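You operate a simulated robot arm through the tools that you are given. There is no shell and no other tool. Be economical: measure what you need, move in short steps, check, and stop when the job is done.

The job below is to be done with a simulated robot arm. You get a single attempt, and the scene is never put back.

## Task
Raise the lever arm, lock it up and set the display to pounds.
Fine: lock it with the arm pin, and flip the stack lever on. Where these are worked on the way, their far stop is far enough and under half their travel is too little: arm pin.

The check looks at the end state, three seconds after you hand in, the way a careful person would. Anything else that was tipped, shoved, dropped, spilled or broken makes it a failure.

## Robot
A 6-joint arm with a two-finger parallel gripper, fixed in place. Base frame: the origin is at the foot of the arm, x ahead of it, y to its left, z up. Readings come in cm, degrees, newtons and seconds.
With the tool pointing down near the work surface it reaches from about 32 to 74 cm from the base axis. Its first joint turns from -66.0 to 66.0 degrees. Payload 2.45 kg.
The tool frame sits at the grasp point between the pads (the TCP): z along the fingers, y along the line on which they close. The tips reach 2.4 cm beyond it. The gripper opens to 6.8 cm. The fingers are 1.7 cm wide and 1 cm thick; the gripper's body (4 by 7 cm) begins 4.1 cm behind the TCP.
Orientation is that of the tool frame in the base frame, as [roll, pitch, yaw] about the fixed x, y, z axes, in that order (R = Rz(yaw) Ry(pitch) Rx(roll)). With the fingers straight down and closing along the base's y, the tool's x points along the base's -x, its y along +y and its z along -z.

## Interface
- The arm moves only by the tool servo_tool. Its argument "rows" is a list of rows, each a list of 6 numbers: the shift along the tool's x, y, z in m, then the turn, a rotation vector about the tool's x, y, z in degrees. In form: [[tx, ty, tz, wx, wy, wz], ...]. A call has 1 to 10 rows; each row is the pose to reach, as a shift and turn from the pose commanded when the call began, along the tool's axes at that moment. "claw" is the finger opening in m, from 0 to 0.068, set as the call begins (left out, the last holds). A row lasts 0.2 s, in which the tool goes at most 5 cm and 8.6 degrees; a call with a longer step from one row to the next is refused whole, and so is a gripper value outside its range. Where a pose cannot be reached the arm comes as near as it can. A force on the tool above 90 N (or 10 N above the force at the start of the call, whichever is more), or a blocked arm, ends the call early, and 0.2 s more pass. The fingers move at their own pace (about 10.8 cm/s each) and stop on an object; they squeeze with about 40 N. The grip force told is the motor's: it shows also when the fingers shut on nothing. Time passes only in rows, and 0.2 s behind the last, so rows that repeat a pose let the fingers close. The reply holds the time, the measured pose of the TCP, the force on the tool along the base axes, the opening and the grip force, in the units named above and with some noise, with the torque about the TCP (base axes, N m) and any sound that the robot's microphone picked up.
- Cameras (640 x 400 px; columns grow to the right, rows downward): "scene" is fixed at [18.39, 42.35, 149.33]; the picture's right is [-0.61, -0.79, 0.00], its down [-0.24, 0.18, -0.95] and it looks along [0.76, -0.58, -0.30] (base axes); focal length 323 px, centre (320, 200). "wrist" rides on the gripper at [8.4, 1.1, -7.5] in the tool frame; the picture's right is [-0.13, 0.99, 0.00], its down [-0.60, -0.08, -0.79] and it looks along [-0.79, -0.10, 0.61] (tool axes); focal length 251 px, centre (320, 200). There is no depth. A picture from a camera that has moved, and an enlarged one, comes with that camera's place and axes in the base frame and with its lens.
- get_image(camera): a new picture of that camera. The clock stands still meanwhile.
- zoom(camera, box): a new picture of the part [left, top, right, bottom] of that camera's present view, enlarged. The clock stands still meanwhile.
- hand_in(): hands the job in; it is judged then, once.

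Work in short steps. Places have to be worked out from the pictures, the camera data and where the tool is seen: move nearer, look again, correct. Check each grasp and each placing, and mend what went wrong. You have 120 turns and 76 pictures in all, those below and enlarged ones among them. Open the gripper and draw the arm clear of the work before you hand the job in, unless the task says otherwise; then end with one line.

The tools are called after "Emit:" as name(argument=value, ...) on one line, values as JSON. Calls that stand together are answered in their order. servo_tool: Moves the arm, as the interface text tells. Its arguments: {"type":"object","properties":{"rows":{"type":"array","items":{"type":"array","items":{"type":"number"}}},"claw":{"type":"number"}},"required":["rows"]} The other tools are called the same way: get_image (camera) takes a picture; zoom (camera, box) takes an enlarged picture of a part of a camera's view; hand_in () hands the job in.

At the start:

```text
time: 0.0
position: [46.97, 3.59, 141.42]
tcp_rot: [180.0, 0.1, -180.0]
ft_force: [0.6, -0.5, 0.1]
ft_torque: [0.02, -0.03, 0.01]
finger_gap: 6.79
grip_force: 0.0
```

scene: 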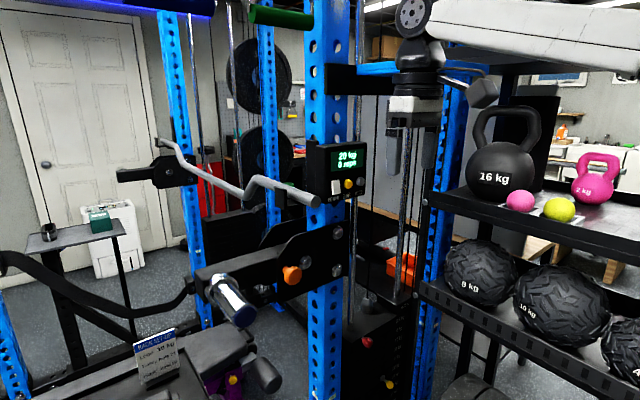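
wrist: 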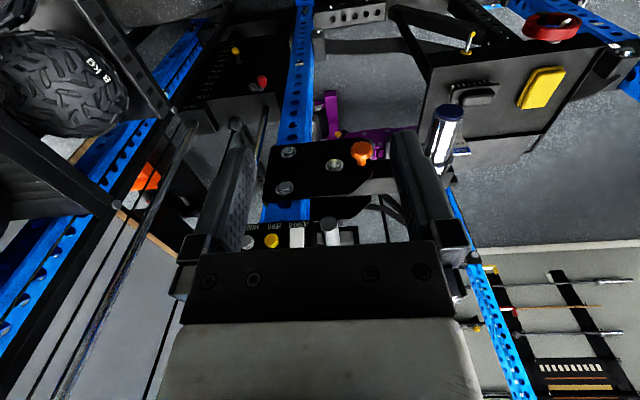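

The scene shows a rack with a lever arm (orange pin knob) and a display box; I'll enlarge the relevant parts first.

Emit:
zoom(camera="scene", box=[290, 120, 390, 220])

Emit:
zoom(camera="scene", box=[180, 210, 380, 335])

Emit:
zoom(camera="scene", box=[100, 310, 300, 400])

Emit:
zoom(camera="scene", box=[320, 260, 480, 400])

```text
4.00 times, centred on (340, 170) of scene
camera zoom: at [18.39, 42.35, 149.33], right [-0.61, -0.79, 0.0], down [-0.24, 0.18, -0.95], along [0.76, -0.58, -0.3], focal length 1293 px, centre (240, 320)
```

zoom: 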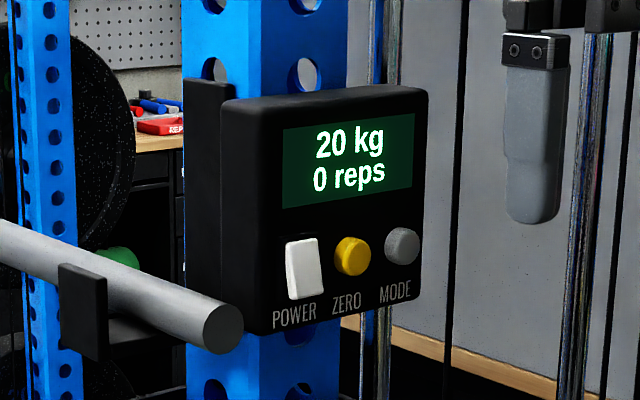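

```text
3.20 times, centred on (280, 272) of scene
camera zoom: at [18.39, 42.35, 149.33], right [-0.61, -0.79, 0.0], down [-0.24, 0.18, -0.95], along [0.76, -0.58, -0.3], focal length 1035 px, centre (448, -32)
```

zoom: 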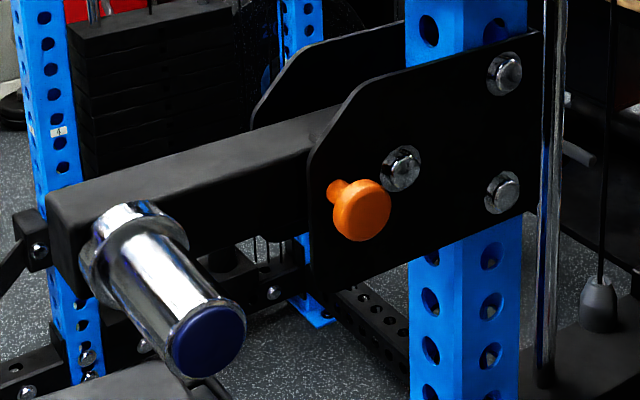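

```text
3.20 times, centred on (200, 355) of scene
camera zoom: at [18.39, 42.35, 149.33], right [-0.61, -0.79, 0.0], down [-0.24, 0.18, -0.95], along [0.76, -0.58, -0.3], focal length 1035 px, centre (704, -296)
```

zoom: 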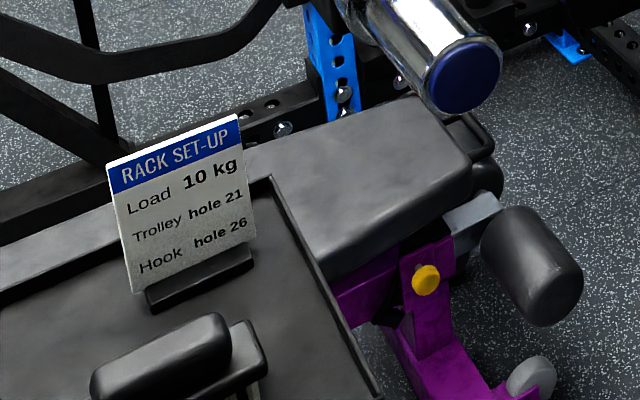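

```text
2.86 times, centred on (400, 330) of scene
camera zoom: at [18.39, 42.35, 149.33], right [-0.61, -0.79, 0.0], down [-0.24, 0.18, -0.95], along [0.76, -0.58, -0.3], focal length 924 px, centre (91, -171)
```

zoom: 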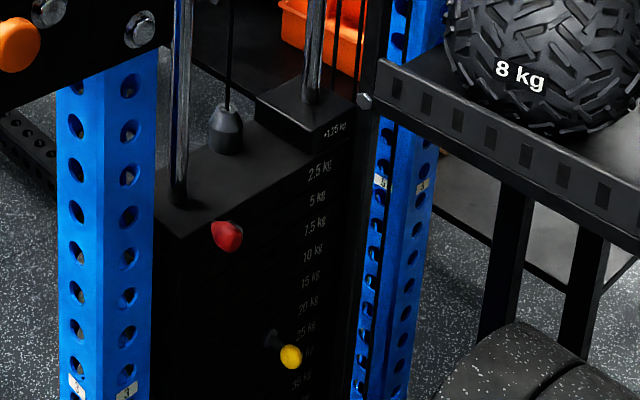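

Emit:
zoom(camera="scene", box=[340, 300, 420, 390])

Emit:
zoom(camera="wrist", box=[180, 10, 320, 120])

Emit:
zoom(camera="wrist", box=[240, 80, 480, 260])

Emit:
zoom(camera="wrist", box=[400, 0, 640, 160])

```text
4.44 times, centred on (380, 345) of scene
camera zoom: at [18.39, 42.35, 149.33], right [-0.61, -0.79, 0.0], down [-0.24, 0.18, -0.95], along [0.76, -0.58, -0.3], focal length 1437 px, centre (53, -444)
```

zoom: 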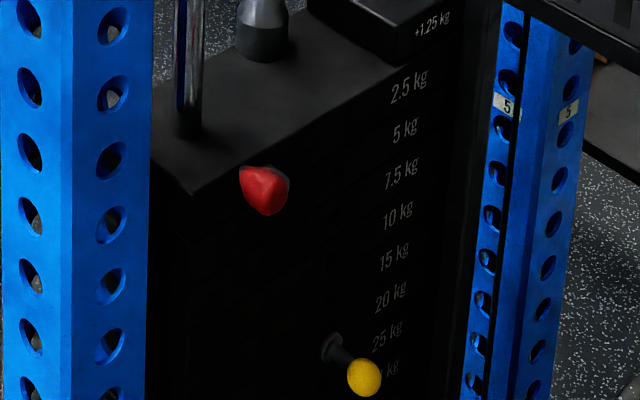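

```text
3.64 times, centred on (250, 65) of wrist
camera zoom: at [38.58, 4.74, 148.85], right [0.13, 0.99, 0.0], down [0.6, -0.08, 0.79], along [0.79, -0.1, -0.61], focal length 914 px, centre (574, 691)
```

zoom: 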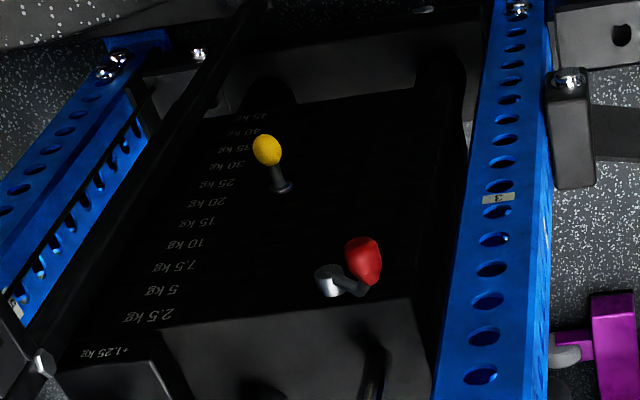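

```text
2.22 times, centred on (360, 170) of wrist
camera zoom: at [38.58, 4.74, 148.85], right [0.13, 0.99, 0.0], down [0.6, -0.08, 0.79], along [0.79, -0.1, -0.61], focal length 559 px, centre (231, 267)
```

zoom: 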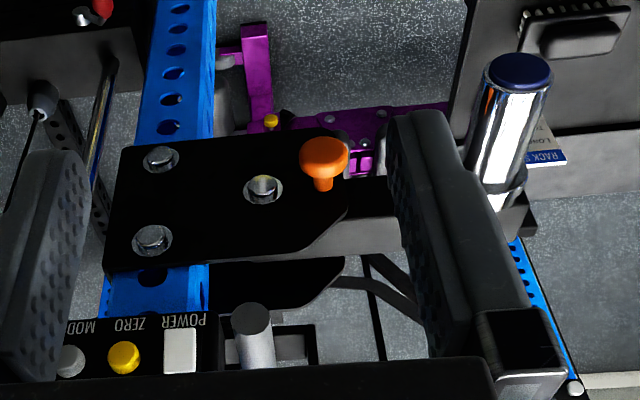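

```text
2.50 times, centred on (520, 80) of wrist
camera zoom: at [38.58, 4.74, 148.85], right [0.13, 0.99, 0.0], down [0.6, -0.08, 0.79], along [0.79, -0.1, -0.61], focal length 629 px, centre (-180, 500)
```

zoom: 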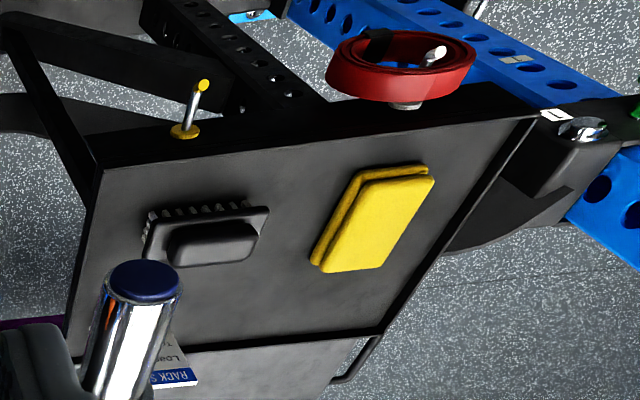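

Triangulating both views: the pin knob is at about (72, 8.6, 112), the sleeve cap at (66, 23, 112), the MODE button at (72, -11, 130) and the red stack lever at (70, -15, 83), all facing -x. I start tilting the tool so it points along +x.

Emit:
servo_tool(rows=[[0, 0.005, 0.013, 0, -8.5, 0], [0, 0.01, 0.026, 0, -17, 0], [0, 0.015, 0.039, 0, -25.5, 0], [0, 0.02, 0.052, 0, -34, 0], [0, 0.025, 0.065, 0, -42.5, 0], [0, 0.03, 0.08, 0, -51, 0], [0, 0.035, 0.095, 0, -59.5, 0], [0, 0.04, 0.11, 0, -68, 0], [0, 0.045, 0.125, 0, -76.5, 0], [0, 0.05, 0.14, 0, -85, 0]])

```text
time: 2.2
position: [48.04, 7.57, 125.14]
tcp_rot: [148.8, 79.9, 142.9]
ft_force: [0.6, 2.9, 1.4]
ft_torque: [-0.02, 0.12, -0.17]
finger_gap: 6.79
grip_force: 0.0
out of reach, approached as far as the arm can: row 4, 5, 6, 7, 8, 9, 10
```

The tool is mostly horizontal but was near a reach limit; I'll move forward about 6 cm and look.

Emit:
servo_tool(rows=[[0, 0, 0.02, 0, 0, 0], [0, 0, 0.04, 0, 0, 0], [0, 0, 0.06, 0, 0, 0]])

Emit:
get_image(camera="scene")

Emit:
get_image(camera="wrist")

```text
time: 3.0
position: [54.22, 9.3, 126.0]
tcp_rot: [178.5, 85.3, 178.6]
ft_force: [0.2, -1.1, -0.3]
ft_torque: [0.01, 0.02, -0.03]
finger_gap: 6.81
grip_force: 0.0
```

```text
65 pictures are left
```

scene: 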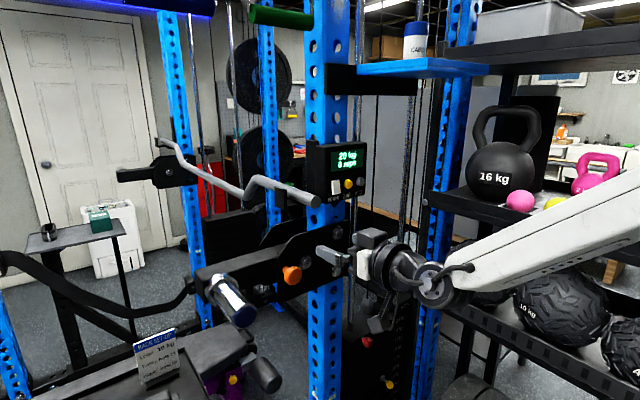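

```text
64 pictures are left
camera wrist: at [46.09, 10.46, 118.14], right [0.01, 0.99, 0.13], down [-0.74, -0.08, 0.67], along [0.67, -0.1, 0.73], focal length 251 px, centre (320, 200)
```

wrist: 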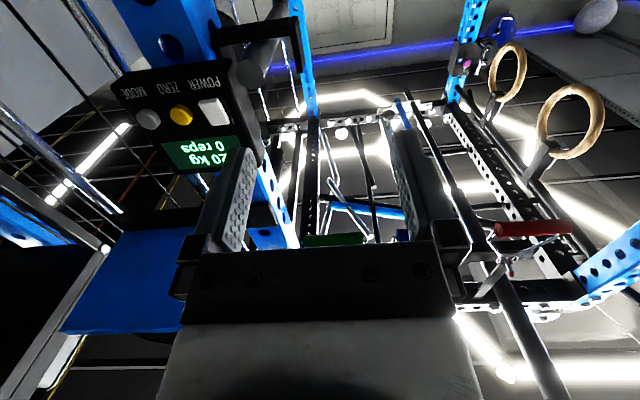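

The tool is now nearly horizontal. I'll drop to the knob's height at a standoff of x≈62 and level it out, then look.

Emit:
servo_tool(rows=[[0.033, -0.002, 0.0, 0, -1.5, 0], [0.066, -0.004, 0.02, 0, -3, 0], [0.1, -0.006, 0.05, 0, -4.7, 0], [0.133, -0.007, 0.085, 0, -4.7, 0], [0.133, -0.007, 0.085, 0, -4.7, 0]])

Emit:
get_image(camera="wrist")

Emit:
zoom(camera="scene", box=[220, 200, 380, 310])

```text
time: 4.2
position: [61.87, 8.59, 112.41]
tcp_rot: [-107.3, 89.0, -107.2]
ft_force: [0.3, 0.2, -0.3]
ft_torque: [0.01, 0.0, 0.01]
finger_gap: 6.78
grip_force: 0.1
out of reach, approached as far as the arm can: row 4, 5
```

```text
63 pictures are left
camera wrist: at [54.46, 9.67, 104.11], right [0.0, 0.99, 0.11], down [-0.79, -0.07, 0.61], along [0.61, -0.09, 0.79], focal length 251 px, centre (320, 200)
```

wrist: 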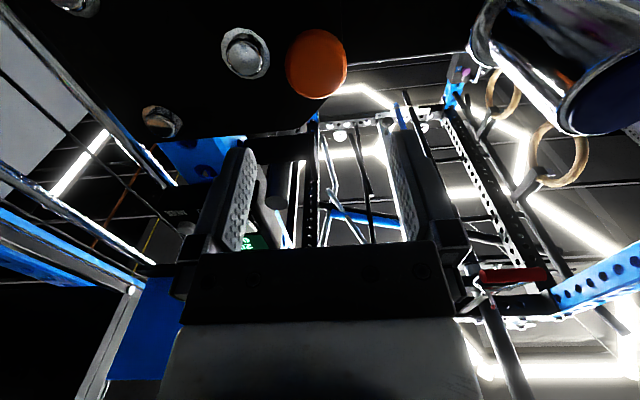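

```text
3.64 times, centred on (300, 255) of scene
camera zoom: at [18.39, 42.35, 149.33], right [-0.61, -0.79, 0.0], down [-0.24, 0.18, -0.95], along [0.76, -0.58, -0.3], focal length 1176 px, centre (393, 0)
```

zoom: 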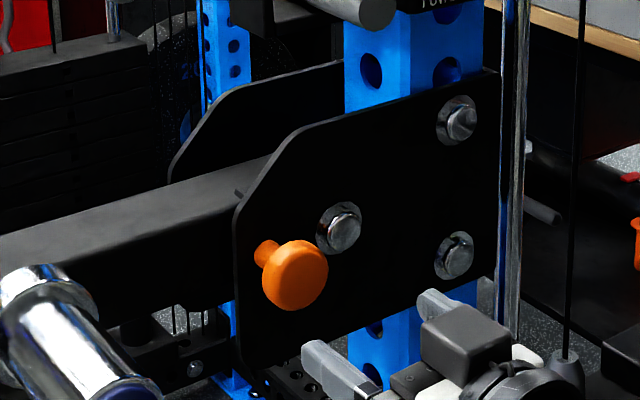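

Knob confirmed at about (72, 8.5, 112), with the plate at x≈76. I approach straight in with the fingers open.

Emit:
servo_tool(rows=[[0.004, 0, 0.03, 0, 0, 0], [0.004, 0, 0.06, 0, 0, 0], [0.004, 0, 0.085, 0, 0, 0], [0.004, 0, 0.1, 0, 0, 0], [0.004, 0, 0.1, 0, 0, 0]], claw=0.068)

Emit:
get_image(camera="wrist")

Emit:
zoom(camera="scene", box=[220, 200, 380, 310])

```text
time: 5.4
position: [71.94, 9.57, 112.01]
tcp_rot: [168.0, 89.6, 167.5]
ft_force: [0.1, 0.9, 0.4]
ft_torque: [-0.02, 0.01, -0.01]
finger_gap: 6.82
grip_force: 0.2
out of reach, approached as far as the arm can: row 2, 3, 4, 5
```

```text
61 pictures are left
camera wrist: at [64.46, 10.84, 103.54], right [0.01, 0.99, 0.13], down [-0.79, -0.07, 0.61], along [0.61, -0.11, 0.78], focal length 251 px, centre (320, 200)
```

wrist: 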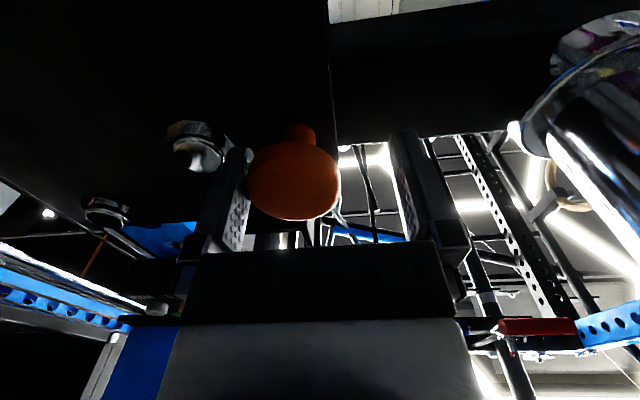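

```text
3.64 times, centred on (300, 255) of scene
camera zoom: at [18.39, 42.35, 149.33], right [-0.61, -0.79, 0.0], down [-0.24, 0.18, -0.95], along [0.76, -0.58, -0.3], focal length 1176 px, centre (393, 0)
```

zoom: 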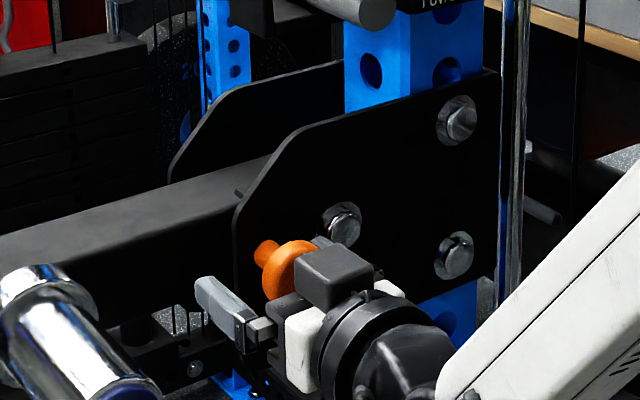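

The knob is between the fingers but the TCP drifted to y=9.6; I shift 1 cm towards -y and then close on it.

Emit:
servo_tool(rows=[[0, -0.005, 0, 0, 0, 0], [0, -0.01, 0, 0, 0, 0], [0, -0.01, 0, 0, 0, 0]])

Emit:
servo_tool(rows=[[0, 0, 0, 0, 0, 0], [0, 0, 0, 0, 0, 0], [0, 0, 0, 0, 0, 0]], claw=0.03)

Emit:
get_image(camera="wrist")

```text
time: 6.2
position: [71.79, 9.59, 112.18]
tcp_rot: [165.0, 89.6, 164.5]
ft_force: [0.1, -0.2, -0.6]
ft_torque: [0.0, -0.02, 0.03]
finger_gap: 6.8
grip_force: 0.1
out of reach, approached as far as the arm can: row 1, 2, 3
```

```text
time: 7.0
position: [71.95, 9.06, 111.97]
tcp_rot: [139.9, 89.9, 138.9]
ft_force: [-2.5, -30.3, 2.6]
ft_torque: [-0.08, -0.13, -0.03]
finger_gap: 5.36
grip_force: 15.2
```

```text
59 pictures are left
camera wrist: at [64.44, 10.39, 103.75], right [0.02, 0.99, 0.13], down [-0.79, -0.07, 0.61], along [0.61, -0.12, 0.78], focal length 251 px, centre (320, 200)
```

wrist: 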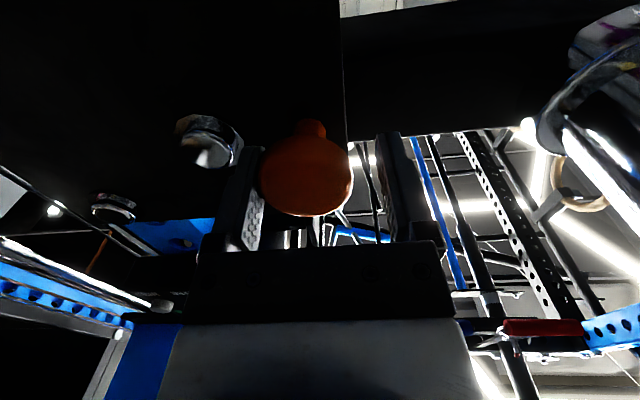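

One finger pressed sideways on the knob before centring; the fully level pose seems at a joint limit. I reopen, tip the tool about 8° downwards, and recentre in y.

Emit:
servo_tool(rows=[[0, 0, 0, 0, 0, 0], [0, -0.002, -0.002, 0, 4, 0], [0, -0.004, -0.002, 0, 8, 0], [0, -0.006, -0.002, 0, 8, 0], [0, -0.006, -0.002, 0, 8, 0]], claw=0.068)

Emit:
get_image(camera="wrist")

```text
time: 8.2
position: [71.5, 9.15, 112.24]
tcp_rot: [179.5, 81.8, 179.4]
ft_force: [0.0, -1.0, -0.3]
ft_torque: [0.01, 0.0, -0.02]
finger_gap: 6.82
grip_force: 0.0
```

```text
58 pictures are left
camera wrist: at [63.12, 10.21, 104.97], right [0.02, 0.99, 0.13], down [-0.7, -0.08, 0.71], along [0.72, -0.1, 0.69], focal length 251 px, centre (320, 200)
```

wrist: 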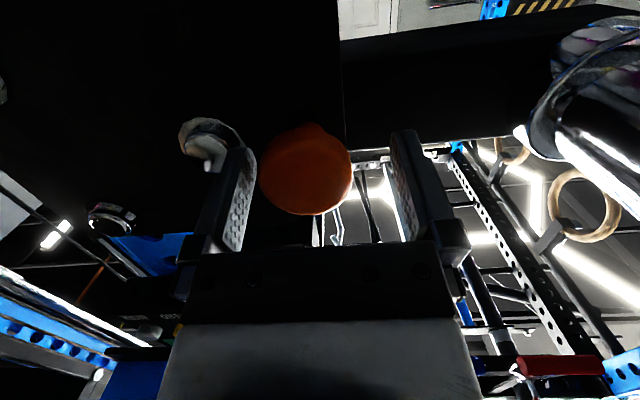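

Reachable now. Knob appears at y≈8.7, z≈111.5; small correction and close.

Emit:
servo_tool(rows=[[0.005, -0.005, 0.005, 0, 0, 0], [0.005, -0.005, 0.005, 0, 0, 0]])

Emit:
servo_tool(rows=[[0, 0, 0, 0, 0, 0], [0, 0, 0, 0, 0, 0], [0, 0, 0, 0, 0, 0]], claw=0.03)

Emit:
get_image(camera="wrist")

```text
time: 8.8
position: [72.03, 8.58, 111.58]
tcp_rot: [179.8, 81.9, 179.6]
ft_force: [0.6, -1.0, -0.4]
ft_torque: [0.0, -0.03, 0.04]
finger_gap: 6.81
grip_force: 0.0
```

```text
time: 9.6
position: [71.89, 8.5, 111.81]
tcp_rot: [179.5, 81.8, 179.3]
ft_force: [-0.3, -7.9, 0.1]
ft_torque: [0.0, -0.03, 0.09]
finger_gap: 4.08
grip_force: 45.1
```

```text
57 pictures are left
camera wrist: at [63.46, 9.65, 104.4], right [0.02, 0.99, 0.13], down [-0.7, -0.08, 0.71], along [0.71, -0.11, 0.69], focal length 251 px, centre (320, 200)
```

wrist: 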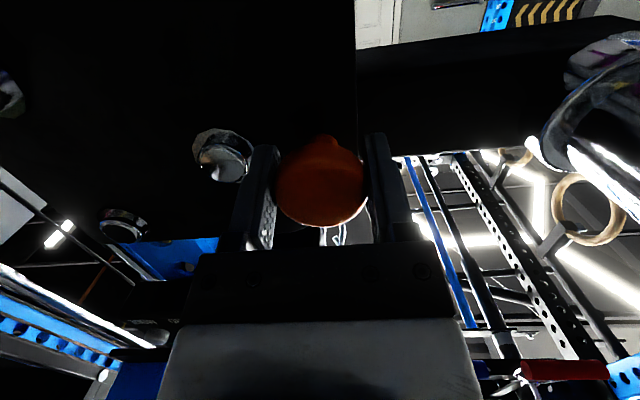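

Gripped (4.1 cm). Now I pull along -x in small steps.

Emit:
servo_tool(rows=[[0.0007, 0, -0.005, 0, 0, 0], [0.0014, 0, -0.01, 0, 0, 0], [0.0021, 0, -0.015, 0, 0, 0], [0.0028, 0, -0.02, 0, 0, 0], [0.0035, 0, -0.025, 0, 0, 0], [0.0035, 0, -0.025, 0, 0, 0]])

Emit:
zoom(camera="scene", box=[220, 200, 380, 310])

```text
time: 11.0
position: [69.82, 8.47, 111.8]
tcp_rot: [179.0, 81.9, 178.8]
ft_force: [41.7, -14.4, -5.5]
ft_torque: [0.12, 0.13, 0.23]
finger_gap: 4.14
grip_force: 45.2
```

```text
3.64 times, centred on (300, 255) of scene
camera zoom: at [18.54, 42.3, 149.32], right [-0.61, -0.79, 0.0], down [-0.24, 0.18, -0.95], along [0.76, -0.58, -0.3], focal length 1176 px, centre (393, 0)
```

zoom: 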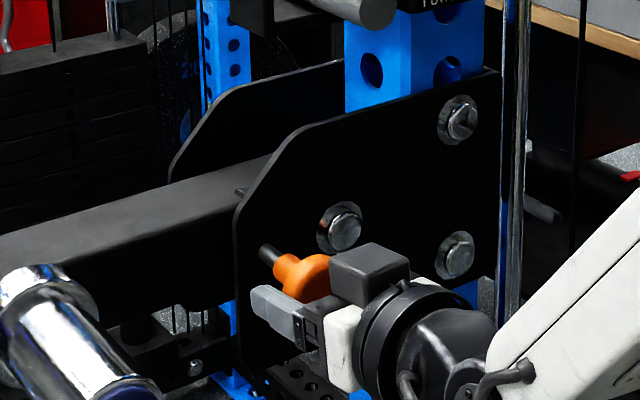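

The pin came out about 2 cm with 42 N resisting. I pull a little more to find the stop.

Emit:
servo_tool(rows=[[0.0004, 0, -0.003, 0, 0, 0], [0.0008, 0, -0.006, 0, 0, 0], [0.0008, 0, -0.006, 0, 0, 0]])

```text
time: 11.8
position: [68.96, 8.37, 111.85]
tcp_rot: [178.8, 82.0, 178.8]
ft_force: [20.2, -15.9, 0.3]
ft_torque: [0.16, -0.2, 0.04]
finger_gap: 4.14
grip_force: 45.2
```

It is still moving (force fell to 20 N), so I keep pulling.

Emit:
servo_tool(rows=[[0.0004, 0, -0.004, 0, 0, 0], [0.0008, 0, -0.008, 0, 0, 0], [0.0014, 0, -0.012, 0, 0, 0], [0.0014, 0, -0.012, 0, 0, 0]])

Emit:
zoom(camera="scene", box=[220, 200, 380, 310])

```text
time: 12.8
position: [67.97, 8.44, 111.88]
tcp_rot: [178.8, 82.0, 178.6]
ft_force: [41.1, -11.9, -1.2]
ft_torque: [0.03, 0.14, -0.05]
finger_gap: 4.09
grip_force: 44.1
```

```text
3.64 times, centred on (300, 255) of scene
camera zoom: at [18.53, 42.31, 149.32], right [-0.61, -0.79, 0.0], down [-0.24, 0.18, -0.95], along [0.76, -0.58, -0.3], focal length 1176 px, centre (393, 0)
```

zoom: 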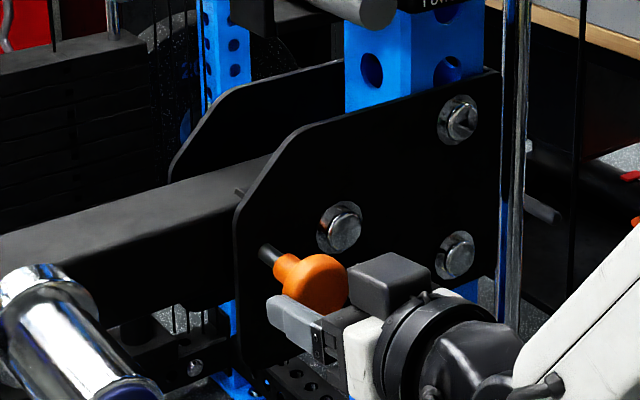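

The knob did not follow this time – the pads slipped – so it is at its far stop (~2 cm out). I open the fingers to see whether it stays out.

Emit:
servo_tool(rows=[[0, 0, 0, 0, 0, 0], [0.0, 0, -0.02, 0, 0, 0], [0, 0, -0.05, 0, 0, 0]], claw=0.068)

Emit:
zoom(camera="scene", box=[180, 200, 380, 330])

Emit:
get_image(camera="wrist")

```text
time: 13.6
position: [62.71, 8.34, 112.59]
tcp_rot: [179.5, 81.8, 179.5]
ft_force: [0.7, 0.0, 0.0]
ft_torque: [0.02, 0.0, 0.02]
finger_gap: 6.8
grip_force: 0.1
```

```text
3.08 times, centred on (280, 265) of scene
camera zoom: at [18.39, 42.35, 149.33], right [-0.61, -0.79, 0.0], down [-0.24, 0.18, -0.95], along [0.76, -0.58, -0.3], focal length 995 px, centre (443, 0)
```

zoom: 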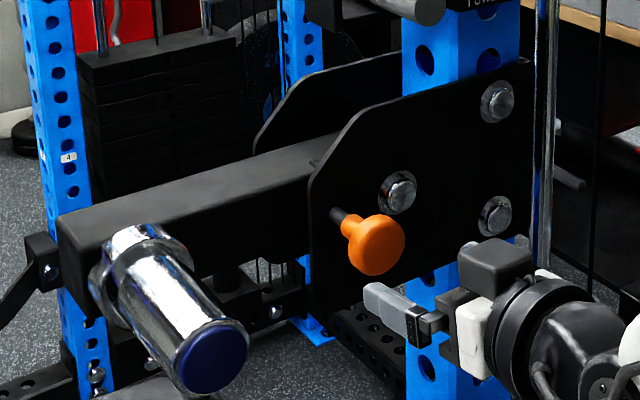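

```text
53 pictures are left
camera wrist: at [54.13, 9.51, 105.28], right [0.02, 0.99, 0.13], down [-0.7, -0.08, 0.71], along [0.72, -0.1, 0.69], focal length 251 px, centre (320, 200)
```

wrist: 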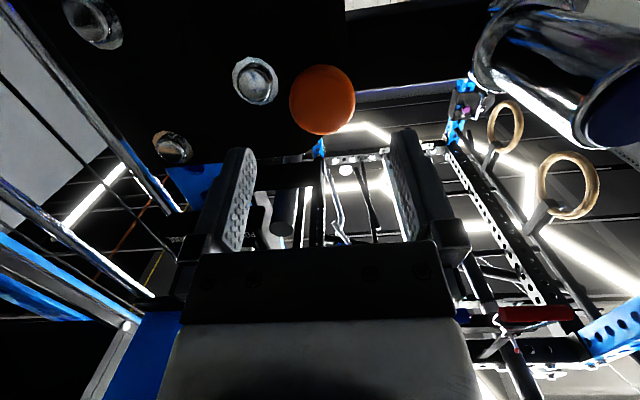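

The pin stays out at its stop. Next the arm: the sleeve runs along x from about 66 to 77 at y≈23, z≈112.5, pivot near (y 3, z 112). I close the fingers and go below the sleeve from in front.

Emit:
servo_tool(rows=[[0.0, 0.0, -0.018, 0, 0, 0], [0.02, 0.03, -0.018, 0, 0, 0], [0.04, 0.06, -0.018, 0, 0, 0], [0.064, 0.09, -0.018, 0, 0, 0], [0.064, 0.12, -0.018, 0, 0, 0], [0.064, 0.147, -0.018, 0, 0, 0], [0.064, 0.147, -0.018, 0, 0, 0]], claw=0)

Emit:
get_image(camera="wrist")

Emit:
zoom(camera="scene", box=[140, 200, 340, 340])

```text
time: 15.2
position: [60.07, 23.48, 106.27]
tcp_rot: [179.6, 81.8, 179.6]
ft_force: [0.5, 0.7, 0.4]
ft_torque: [-0.04, 0.03, -0.02]
finger_gap: 0.0
grip_force: 24.1
```

```text
52 pictures are left
camera wrist: at [51.53, 24.57, 98.96], right [0.02, 0.99, 0.13], down [-0.7, -0.08, 0.71], along [0.71, -0.1, 0.69], focal length 251 px, centre (320, 200)
```

wrist: 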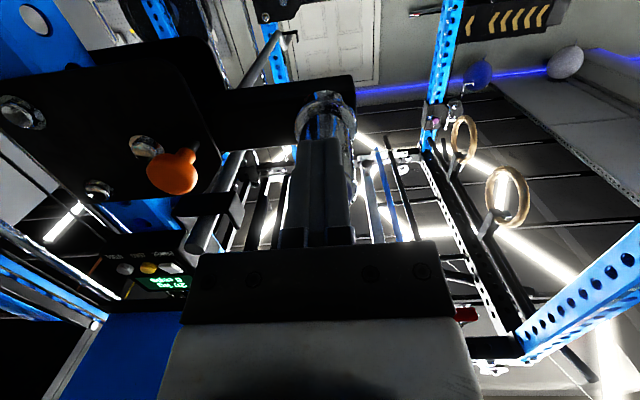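

```text
2.86 times, centred on (240, 270) of scene
camera zoom: at [18.38, 42.35, 149.33], right [-0.61, -0.79, 0.0], down [-0.24, 0.18, -0.95], along [0.76, -0.58, -0.3], focal length 924 px, centre (549, 0)
```

zoom: 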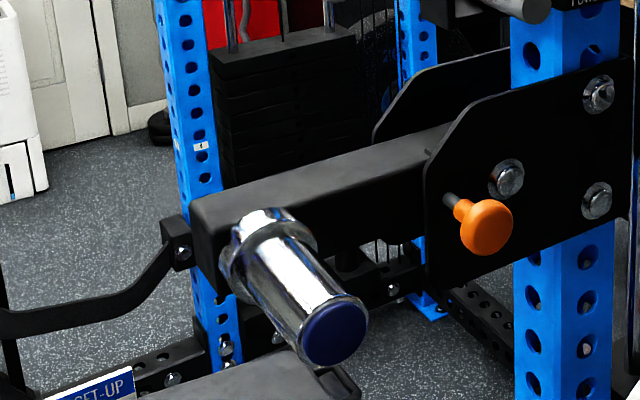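

Fingers are aligned with the sleeve in y and below it. I move forward underneath to x≈69.

Emit:
servo_tool(rows=[[-0.004, -0.004, 0.03, 0, 0, 0], [-0.008, -0.004, 0.06, 0, 0, 0], [-0.012, -0.004, 0.09, 0, 0, 0], [-0.012, -0.004, 0.09, 0, 0, 0]])

Emit:
get_image(camera="wrist")

Emit:
zoom(camera="scene", box=[140, 200, 340, 360])

```text
time: 16.2
position: [68.49, 22.68, 106.3]
tcp_rot: [179.3, 82.0, 179.3]
ft_force: [-46.4, -13.2, 15.9]
ft_torque: [0.6, -1.56, 0.43]
finger_gap: 0.0
grip_force: 23.4
stopped in row 4: the force on the tool passed its limit at 92 N (the readings are from after the stop); the commanded pose is now the measured one
```

```text
50 pictures are left
camera wrist: at [59.98, 23.8, 98.97], right [0.02, 0.99, 0.13], down [-0.7, -0.08, 0.71], along [0.71, -0.1, 0.69], focal length 251 px, centre (320, 200)
```

wrist: 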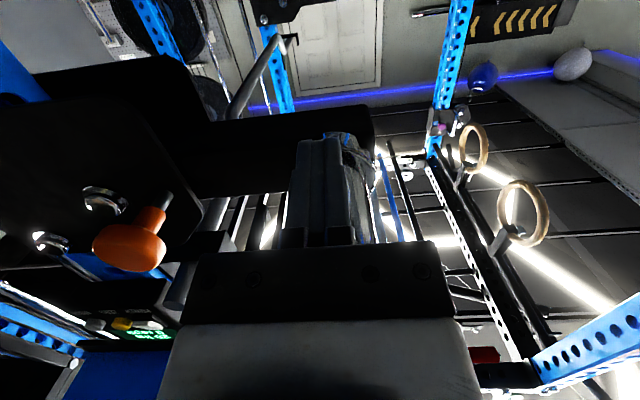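

```text
2.50 times, centred on (240, 280) of scene
camera zoom: at [18.2, 42.29, 149.37], right [-0.61, -0.79, 0.0], down [-0.24, 0.18, -0.95], along [0.76, -0.58, -0.3], focal length 808 px, centre (520, 0)
```

zoom: 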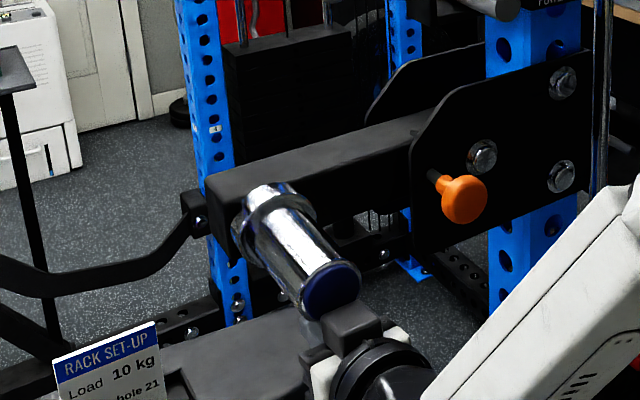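

The readings suggest the gripper's body met the sleeve's end cap (contact above the TCP). I back off 1.2 cm – about 5 cm of finger is still under the sleeve – then raise until contact.

Emit:
servo_tool(rows=[[0.0016, 0.003, -0.012, 0, 0, 0], [0.0016, 0.003, -0.012, 0, 0, 0]])

Emit:
servo_tool(rows=[[-0.01, 0, 0.0014, 0, 0, 0], [-0.02, 0, 0.0028, 0, 0, 0], [-0.03, 0, 0.0042, 0, 0, 0], [-0.035, 0, 0.005, 0, 0, 0], [-0.04, 0, 0.0056, 0, 0, 0], [-0.04, 0, 0.0056, 0, 0, 0]])

Emit:
zoom(camera="scene", box=[140, 200, 340, 360])

```text
time: 16.8
position: [67.54, 23.08, 106.07]
tcp_rot: [180.0, 81.7, -179.8]
ft_force: [-0.2, -0.5, -0.4]
ft_torque: [-0.02, 0.0, 0.01]
finger_gap: 0.0
grip_force: 23.3
```

```text
time: 18.2
position: [68.41, 22.87, 109.8]
tcp_rot: [-178.5, 81.3, -178.3]
ft_force: [-39.7, 3.2, -16.1]
ft_torque: [0.32, -2.34, -0.52]
finger_gap: 0.01
grip_force: 23.1
```

```text
2.50 times, centred on (240, 280) of scene
camera zoom: at [18.28, 42.38, 149.34], right [-0.61, -0.79, 0.0], down [-0.24, 0.18, -0.95], along [0.76, -0.58, -0.3], focal length 808 px, centre (520, 0)
```

zoom: 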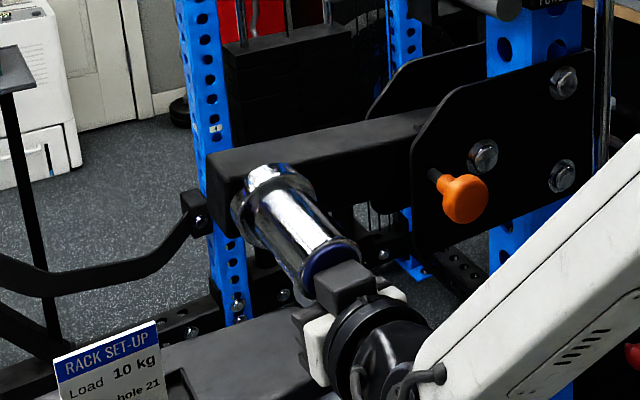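

The arm began to lift (about 16 N), but my path drifted forward so the body pressed the cap. I back off 1.5 cm in x and follow the arc upwards to about 15°.

Emit:
servo_tool(rows=[[0.0011, 0, -0.0075, 0, 0, 0], [0.0022, 0.001, -0.015, 0, 0, 0], [-0.008, 0.002, -0.0165, 0, 0, 0], [-0.018, 0.003, -0.018, 0, 0, 0], [-0.028, 0.003, -0.0195, 0, 0, 0], [-0.04, 0.003, -0.0215, 0, 0, 0], [-0.04, 0.003, -0.0215, 0, 0, 0]])

Emit:
zoom(camera="scene", box=[140, 180, 360, 340])

```text
time: 19.8
position: [67.06, 23.27, 114.35]
tcp_rot: [180.0, 81.8, -179.8]
ft_force: [-0.7, -1.7, -9.2]
ft_torque: [0.13, -0.23, 0.04]
finger_gap: 0.01
grip_force: 23.2
```

```text
2.50 times, centred on (250, 260) of scene
camera zoom: at [18.4, 42.35, 149.33], right [-0.61, -0.79, 0.0], down [-0.24, 0.18, -0.95], along [0.76, -0.58, -0.3], focal length 808 px, centre (495, 50)
```

zoom: 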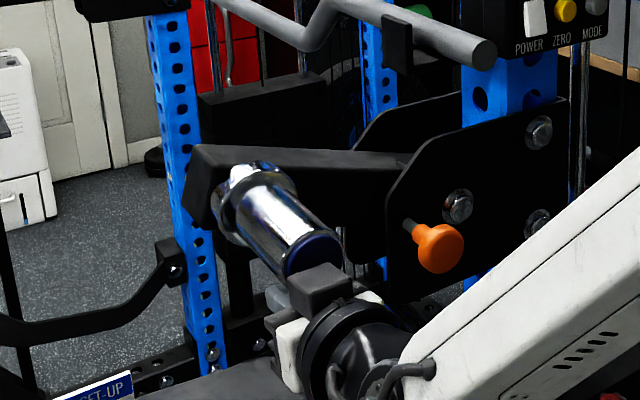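

The arm follows with ~9 N. I continue the arc to about 35°.

Emit:
servo_tool(rows=[[-0.011, -0.001, -0.0015, 0, 0, 0], [-0.022, -0.004, -0.003, 0, 0, 0], [-0.032, -0.008, -0.0045, 0, 0, 0], [-0.043, -0.012, -0.006, 0, 0, 0], [-0.054, -0.016, -0.0076, 0, 0, 0], [-0.065, -0.021, -0.009, 0, 0, 0], [-0.065, -0.021, -0.009, 0, 0, 0]])

Emit:
zoom(camera="scene", box=[140, 140, 360, 300])

```text
time: 21.4
position: [67.25, 21.47, 120.87]
tcp_rot: [-179.9, 81.8, -179.9]
ft_force: [1.0, 0.1, 0.3]
ft_torque: [0.02, 0.03, 0.02]
finger_gap: 0.0
grip_force: 23.7
```

```text
2.50 times, centred on (250, 220) of scene
camera zoom: at [18.39, 42.35, 149.33], right [-0.61, -0.79, 0.0], down [-0.24, 0.18, -0.95], along [0.76, -0.58, -0.3], focal length 808 px, centre (495, 150)
```

zoom: 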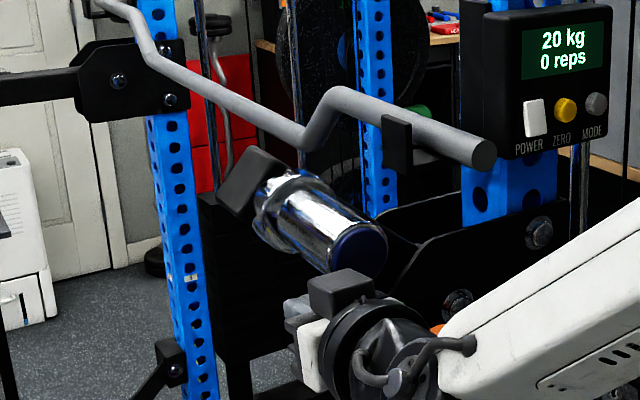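

Force is now zero – the arm keeps its place on its own. I continue to about 50°, watching the curl bar above.

Emit:
servo_tool(rows=[[-0.011, -0.007, -0.0015, 0, 0, 0], [-0.022, -0.015, -0.003, 0, 0, 0], [-0.033, -0.023, -0.0045, 0, 0, 0], [-0.0435, -0.032, -0.006, 0, 0, 0], [-0.0435, -0.032, -0.006, 0, 0, 0]])

Emit:
zoom(camera="scene", box=[140, 120, 360, 280])

Emit:
get_image(camera="wrist")

```text
time: 22.2
position: [66.86, 20.57, 121.65]
tcp_rot: [-175.9, 78.7, -173.8]
ft_force: [-5.0, 5.7, -9.4]
ft_torque: [0.02, -0.25, -0.15]
finger_gap: 0.0
grip_force: 23.9
stopped in row 3: the force on the tool passed its limit at 97 N (the readings are from after the stop); the commanded pose is now the measured one
```

```text
2.50 times, centred on (250, 200) of scene
camera zoom: at [18.39, 42.37, 149.32], right [-0.61, -0.79, 0.0], down [-0.24, 0.18, -0.95], along [0.76, -0.58, -0.3], focal length 808 px, centre (495, 200)
```

zoom: 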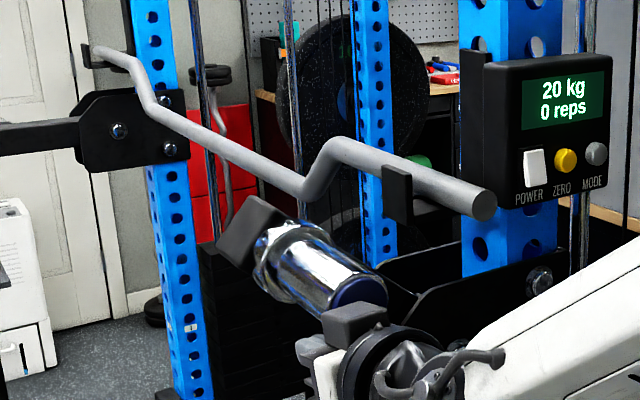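

```text
44 pictures are left
camera wrist: at [57.8, 21.23, 114.83], right [-0.01, 0.99, 0.11], down [-0.66, -0.09, 0.75], along [0.75, -0.07, 0.65], focal length 251 px, centre (320, 200)
```

wrist: 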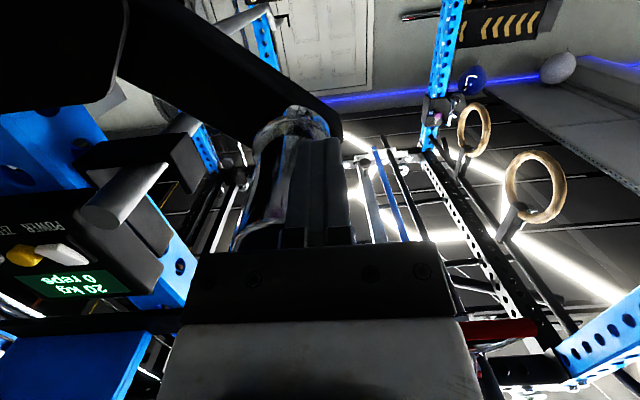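

The arm met its upper stop at about 43–45°. I lower the fingers 2 cm to see whether the arm stays up by itself.

Emit:
servo_tool(rows=[[0.005, 0.002, -0.0, 0, 0, 0], [0.01, 0.005, -0.0, 0, 0, 0], [0.015, 0.007, -0.0, 0, 0, 0], [0.02, 0.01, -0.0, 0, 0, 0], [0.02, 0.01, -0.0, 0, 0, 0]])

Emit:
zoom(camera="scene", box=[140, 120, 360, 280])

```text
time: 23.4
position: [66.41, 21.13, 119.98]
tcp_rot: [-176.4, 79.1, -174.5]
ft_force: [-1.5, 0.7, 0.0]
ft_torque: [0.05, 0.01, 0.01]
finger_gap: 0.0
grip_force: 23.6
```

```text
2.50 times, centred on (250, 200) of scene
camera zoom: at [18.39, 42.35, 149.33], right [-0.61, -0.79, 0.0], down [-0.24, 0.18, -0.95], along [0.76, -0.58, -0.3], focal length 808 px, centre (495, 200)
```

zoom: 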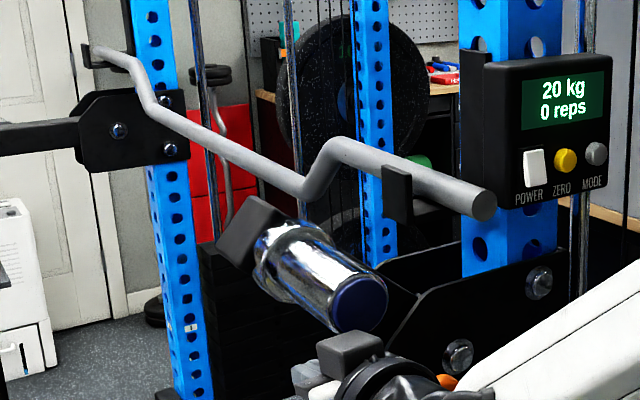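

The arm stays raised unaided. I back away and go in front of the pin knob with closed fingers.

Emit:
servo_tool(rows=[[0.012, 0.0, -0.04, 0, 0, 0], [0.012, 0.0, -0.063, 0, 0, 0], [0.04, -0.03, -0.058, 0, 0, 0], [0.07, -0.06, -0.052, 0, 0, 0], [0.09, -0.09, -0.048, 0, 0, 0], [0.0907, -0.125, -0.048, 0, 0, 0], [0.0907, -0.125, -0.048, 0, 0, 0]])

Emit:
get_image(camera="wrist")

Emit:
zoom(camera="scene", box=[180, 160, 380, 310])

```text
time: 25.0
position: [60.34, 8.89, 112.15]
tcp_rot: [-176.2, 79.0, -174.6]
ft_force: [-0.3, 0.9, -0.2]
ft_torque: [-0.02, 0.0, 0.04]
finger_gap: 0.01
grip_force: 23.7
```

```text
42 pictures are left
camera wrist: at [51.52, 9.48, 105.3], right [-0.01, 0.99, 0.11], down [-0.66, -0.09, 0.74], along [0.75, -0.07, 0.66], focal length 251 px, centre (320, 200)
```

wrist: 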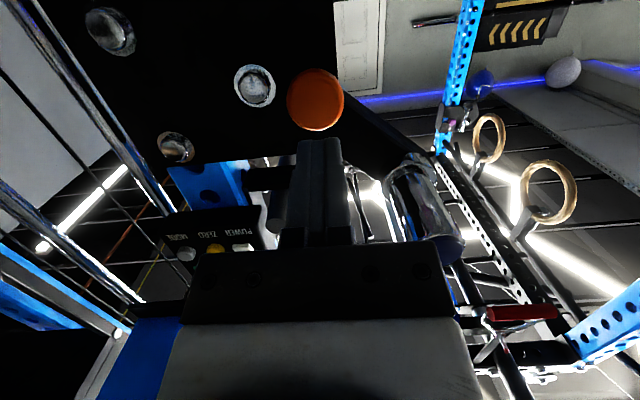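

```text
2.67 times, centred on (280, 235) of scene
camera zoom: at [18.39, 42.35, 149.33], right [-0.61, -0.79, 0.0], down [-0.24, 0.18, -0.95], along [0.76, -0.58, -0.3], focal length 862 px, centre (427, 107)
```

zoom: 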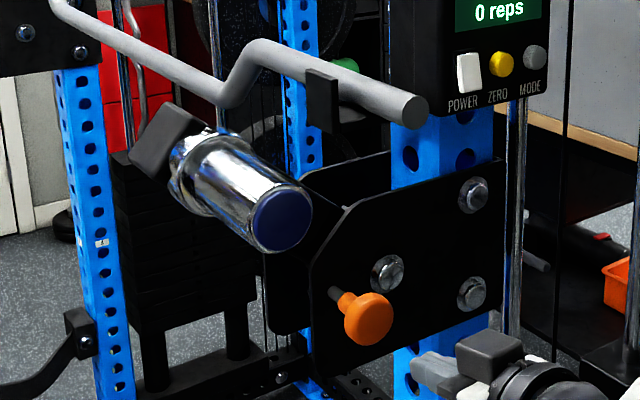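

Arm still up. I push the knob straight in (+x) until it stops.

Emit:
servo_tool(rows=[[-0.007, -0.003, 0.034, 0, 0, 0], [-0.0145, -0.003, 0.066, 0, 0, 0], [-0.016, -0.003, 0.074, 0, 0, 0], [-0.0175, -0.003, 0.081, 0, 0, 0], [-0.0185, -0.003, 0.087, 0, 0, 0], [-0.0195, -0.003, 0.092, 0, 0, 0], [-0.0195, -0.003, 0.092, 0, 0, 0]])

Emit:
zoom(camera="scene", box=[180, 160, 380, 310])

```text
time: 26.3
position: [68.61, 9.23, 112.56]
tcp_rot: [-175.9, 78.8, -174.7]
ft_force: [-116.9, -9.7, 34.5]
ft_torque: [0.28, -1.32, -0.27]
finger_gap: 0.0
grip_force: 23.8
out of reach, approached as far as the arm can: row 2, 3, 4, 5, 6
stopped in row 6: the force on the tool passed its limit at 101 N (the readings are from after the stop); the commanded pose is now the measured one
```

```text
2.67 times, centred on (280, 235) of scene
camera zoom: at [18.0, 42.32, 149.39], right [-0.61, -0.79, 0.0], down [-0.23, 0.18, -0.95], along [0.76, -0.58, -0.3], focal length 862 px, centre (427, 107)
```

zoom: 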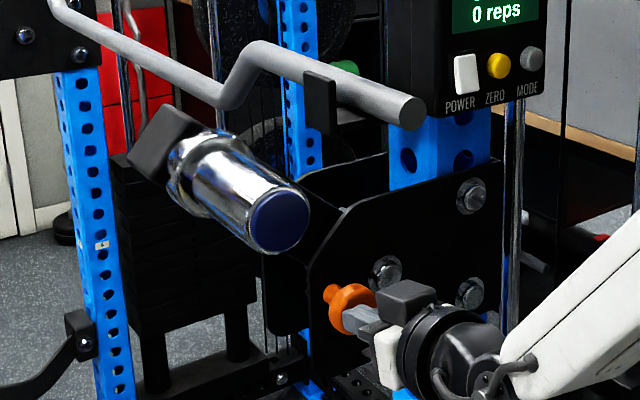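

The knob moved in and then stopped at 100 N. I back off and check whether it is fully seated.

Emit:
servo_tool(rows=[[0.007, 0, -0.034, 0, 0, 0], [0.015, 0, -0.075, 0, 0, 0], [0.015, 0, -0.075, 0, 0, 0]])

Emit:
zoom(camera="scene", box=[220, 200, 380, 310])

```text
time: 27.1
position: [61.31, 9.05, 112.51]
tcp_rot: [-175.9, 78.7, -174.7]
ft_force: [0.2, 0.6, 1.0]
ft_torque: [0.02, -0.01, -0.02]
finger_gap: 0.0
grip_force: 23.9
```

```text
3.64 times, centred on (300, 255) of scene
camera zoom: at [18.38, 42.35, 149.33], right [-0.61, -0.79, 0.0], down [-0.24, 0.18, -0.95], along [0.76, -0.58, -0.3], focal length 1176 px, centre (393, 0)
```

zoom: 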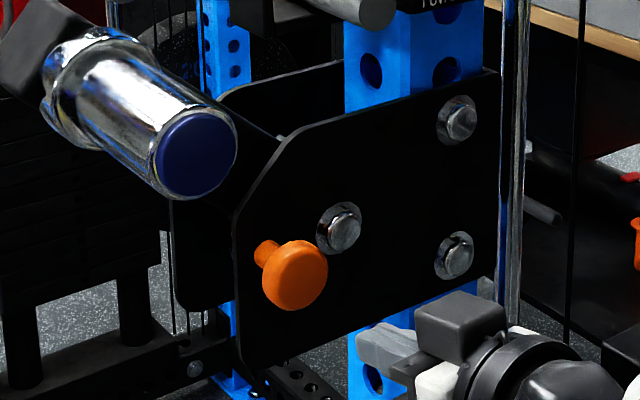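

The knob is back at its original seated position, arm raised. Next the MODE button at about (72, -11, 130.4): move to a standoff in front of it.

Emit:
servo_tool(rows=[[-0.027, -0.028, -0.0055, 0, 0, 0], [-0.054, -0.056, -0.011, 0, 0, 0], [-0.08, -0.084, -0.016, 0, 0, 0], [-0.107, -0.112, -0.021, 0, 0, 0], [-0.134, -0.14, -0.027, 0, 0, 0], [-0.16, -0.17, -0.032, 0, 0, 0], [-0.1815, -0.199, -0.036, 0, 0, 0], [-0.1815, -0.199, -0.036, 0, 0, 0]])

Emit:
get_image(camera="wrist")

Emit:
get_image(camera="scene")

```text
time: 28.9
position: [61.63, 3.01, 129.54]
tcp_rot: [-174.8, 78.4, -174.8]
ft_force: [0.2, 0.2, -0.1]
ft_torque: [0.0, 0.0, 0.01]
finger_gap: 0.0
grip_force: 23.4
out of reach, approached as far as the arm can: row 1, 2, 3, 4, 5, 6, 7, 8
```

```text
38 pictures are left
camera wrist: at [52.71, 3.92, 122.75], right [0.02, 0.99, 0.11], down [-0.66, -0.07, 0.75], along [0.75, -0.09, 0.65], focal length 251 px, centre (320, 200)
```

wrist: 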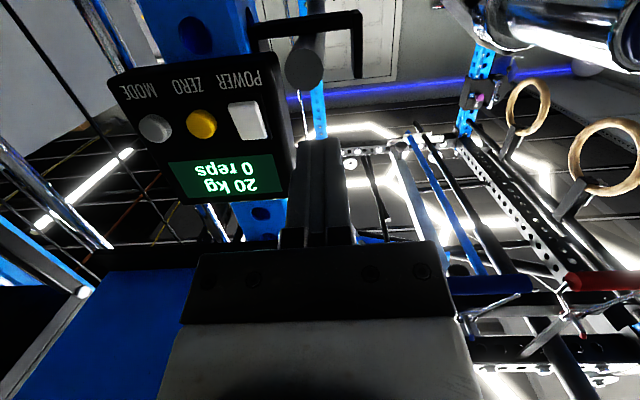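

```text
37 pictures are left
```

scene: 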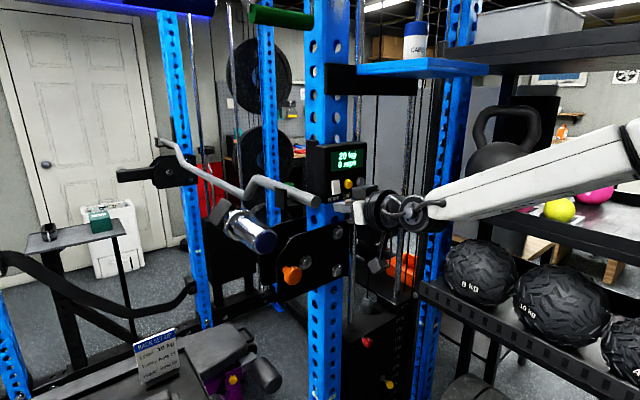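

Reach stops at y≈3 with the tool facing straight ahead – a wrist limit. The arm prefers a heading slightly to -y, so I yaw the tool about 18° towards -y while moving to y≈-7.5.

Emit:
servo_tool(rows=[[0, 0, -0.005, 7, 0, 0], [-0.004, -0.02, -0.01, 13, 0, 0], [-0.008, -0.04, -0.01, 18, 0, 0], [-0.012, -0.06, -0.01, 18, 0, 0], [-0.015, -0.08, -0.01, 18, 0, 0], [-0.015, -0.105, -0.01, 18, 0, 0], [-0.015, -0.105, -0.01, 18, 0, 0]])

Emit:
get_image(camera="wrist")

```text
time: 30.5
position: [61.05, -6.72, 131.3]
tcp_rot: [-157.9, 78.7, -174.7]
ft_force: [-0.2, 0.5, -0.1]
ft_torque: [0.01, 0.0, 0.0]
finger_gap: 0.0
grip_force: 23.5
```

```text
36 pictures are left
camera wrist: at [52.78, -3.64, 124.24], right [0.3, 0.95, 0.05], down [-0.65, 0.17, 0.74], along [0.7, -0.26, 0.67], focal length 251 px, centre (320, 200)
```

wrist: 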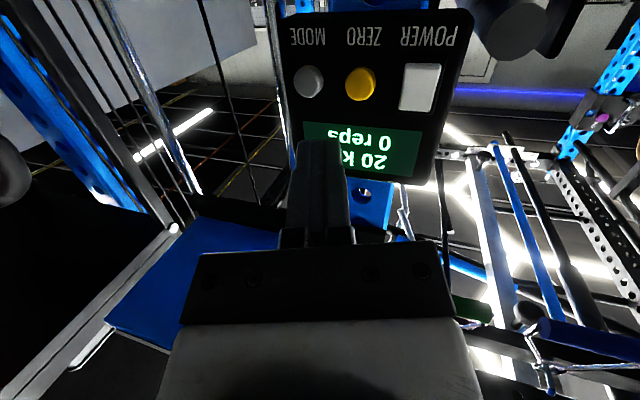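

MODE is confirmed at (72, -11, 130.4). I advance the closed fingertips to just in front of it.

Emit:
servo_tool(rows=[[-0.0017, -0.005, 0.026, 0, 0, 0], [-0.0034, -0.01, 0.052, 0, 0, 0], [-0.005, -0.0151, 0.0775, 0, 0, 0], [-0.005, -0.0151, 0.0775, 0, 0, 0]])

Emit:
get_image(camera="wrist")

Emit:
zoom(camera="scene", box=[290, 130, 410, 230])

```text
time: 31.5
position: [67.96, -10.37, 130.37]
tcp_rot: [-157.9, 78.8, -174.9]
ft_force: [0.4, 0.5, 0.5]
ft_torque: [-0.02, 0.01, 0.0]
finger_gap: 0.02
grip_force: 23.6
```

```text
35 pictures are left
camera wrist: at [59.7, -7.28, 123.43], right [0.3, 0.95, 0.05], down [-0.65, 0.17, 0.74], along [0.7, -0.26, 0.67], focal length 251 px, centre (320, 200)
```

wrist: 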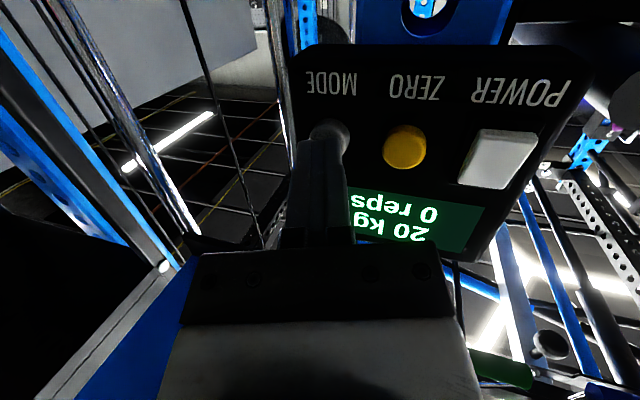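

```text
4.00 times, centred on (350, 180) of scene
camera zoom: at [18.39, 42.35, 149.33], right [-0.61, -0.79, 0.0], down [-0.24, 0.18, -0.95], along [0.76, -0.58, -0.3], focal length 1293 px, centre (200, 280)
```

zoom: 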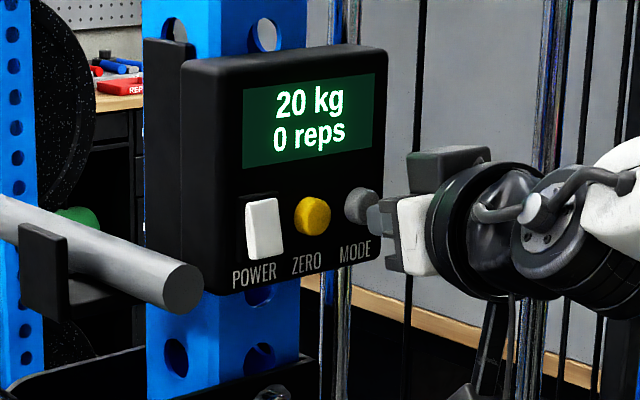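

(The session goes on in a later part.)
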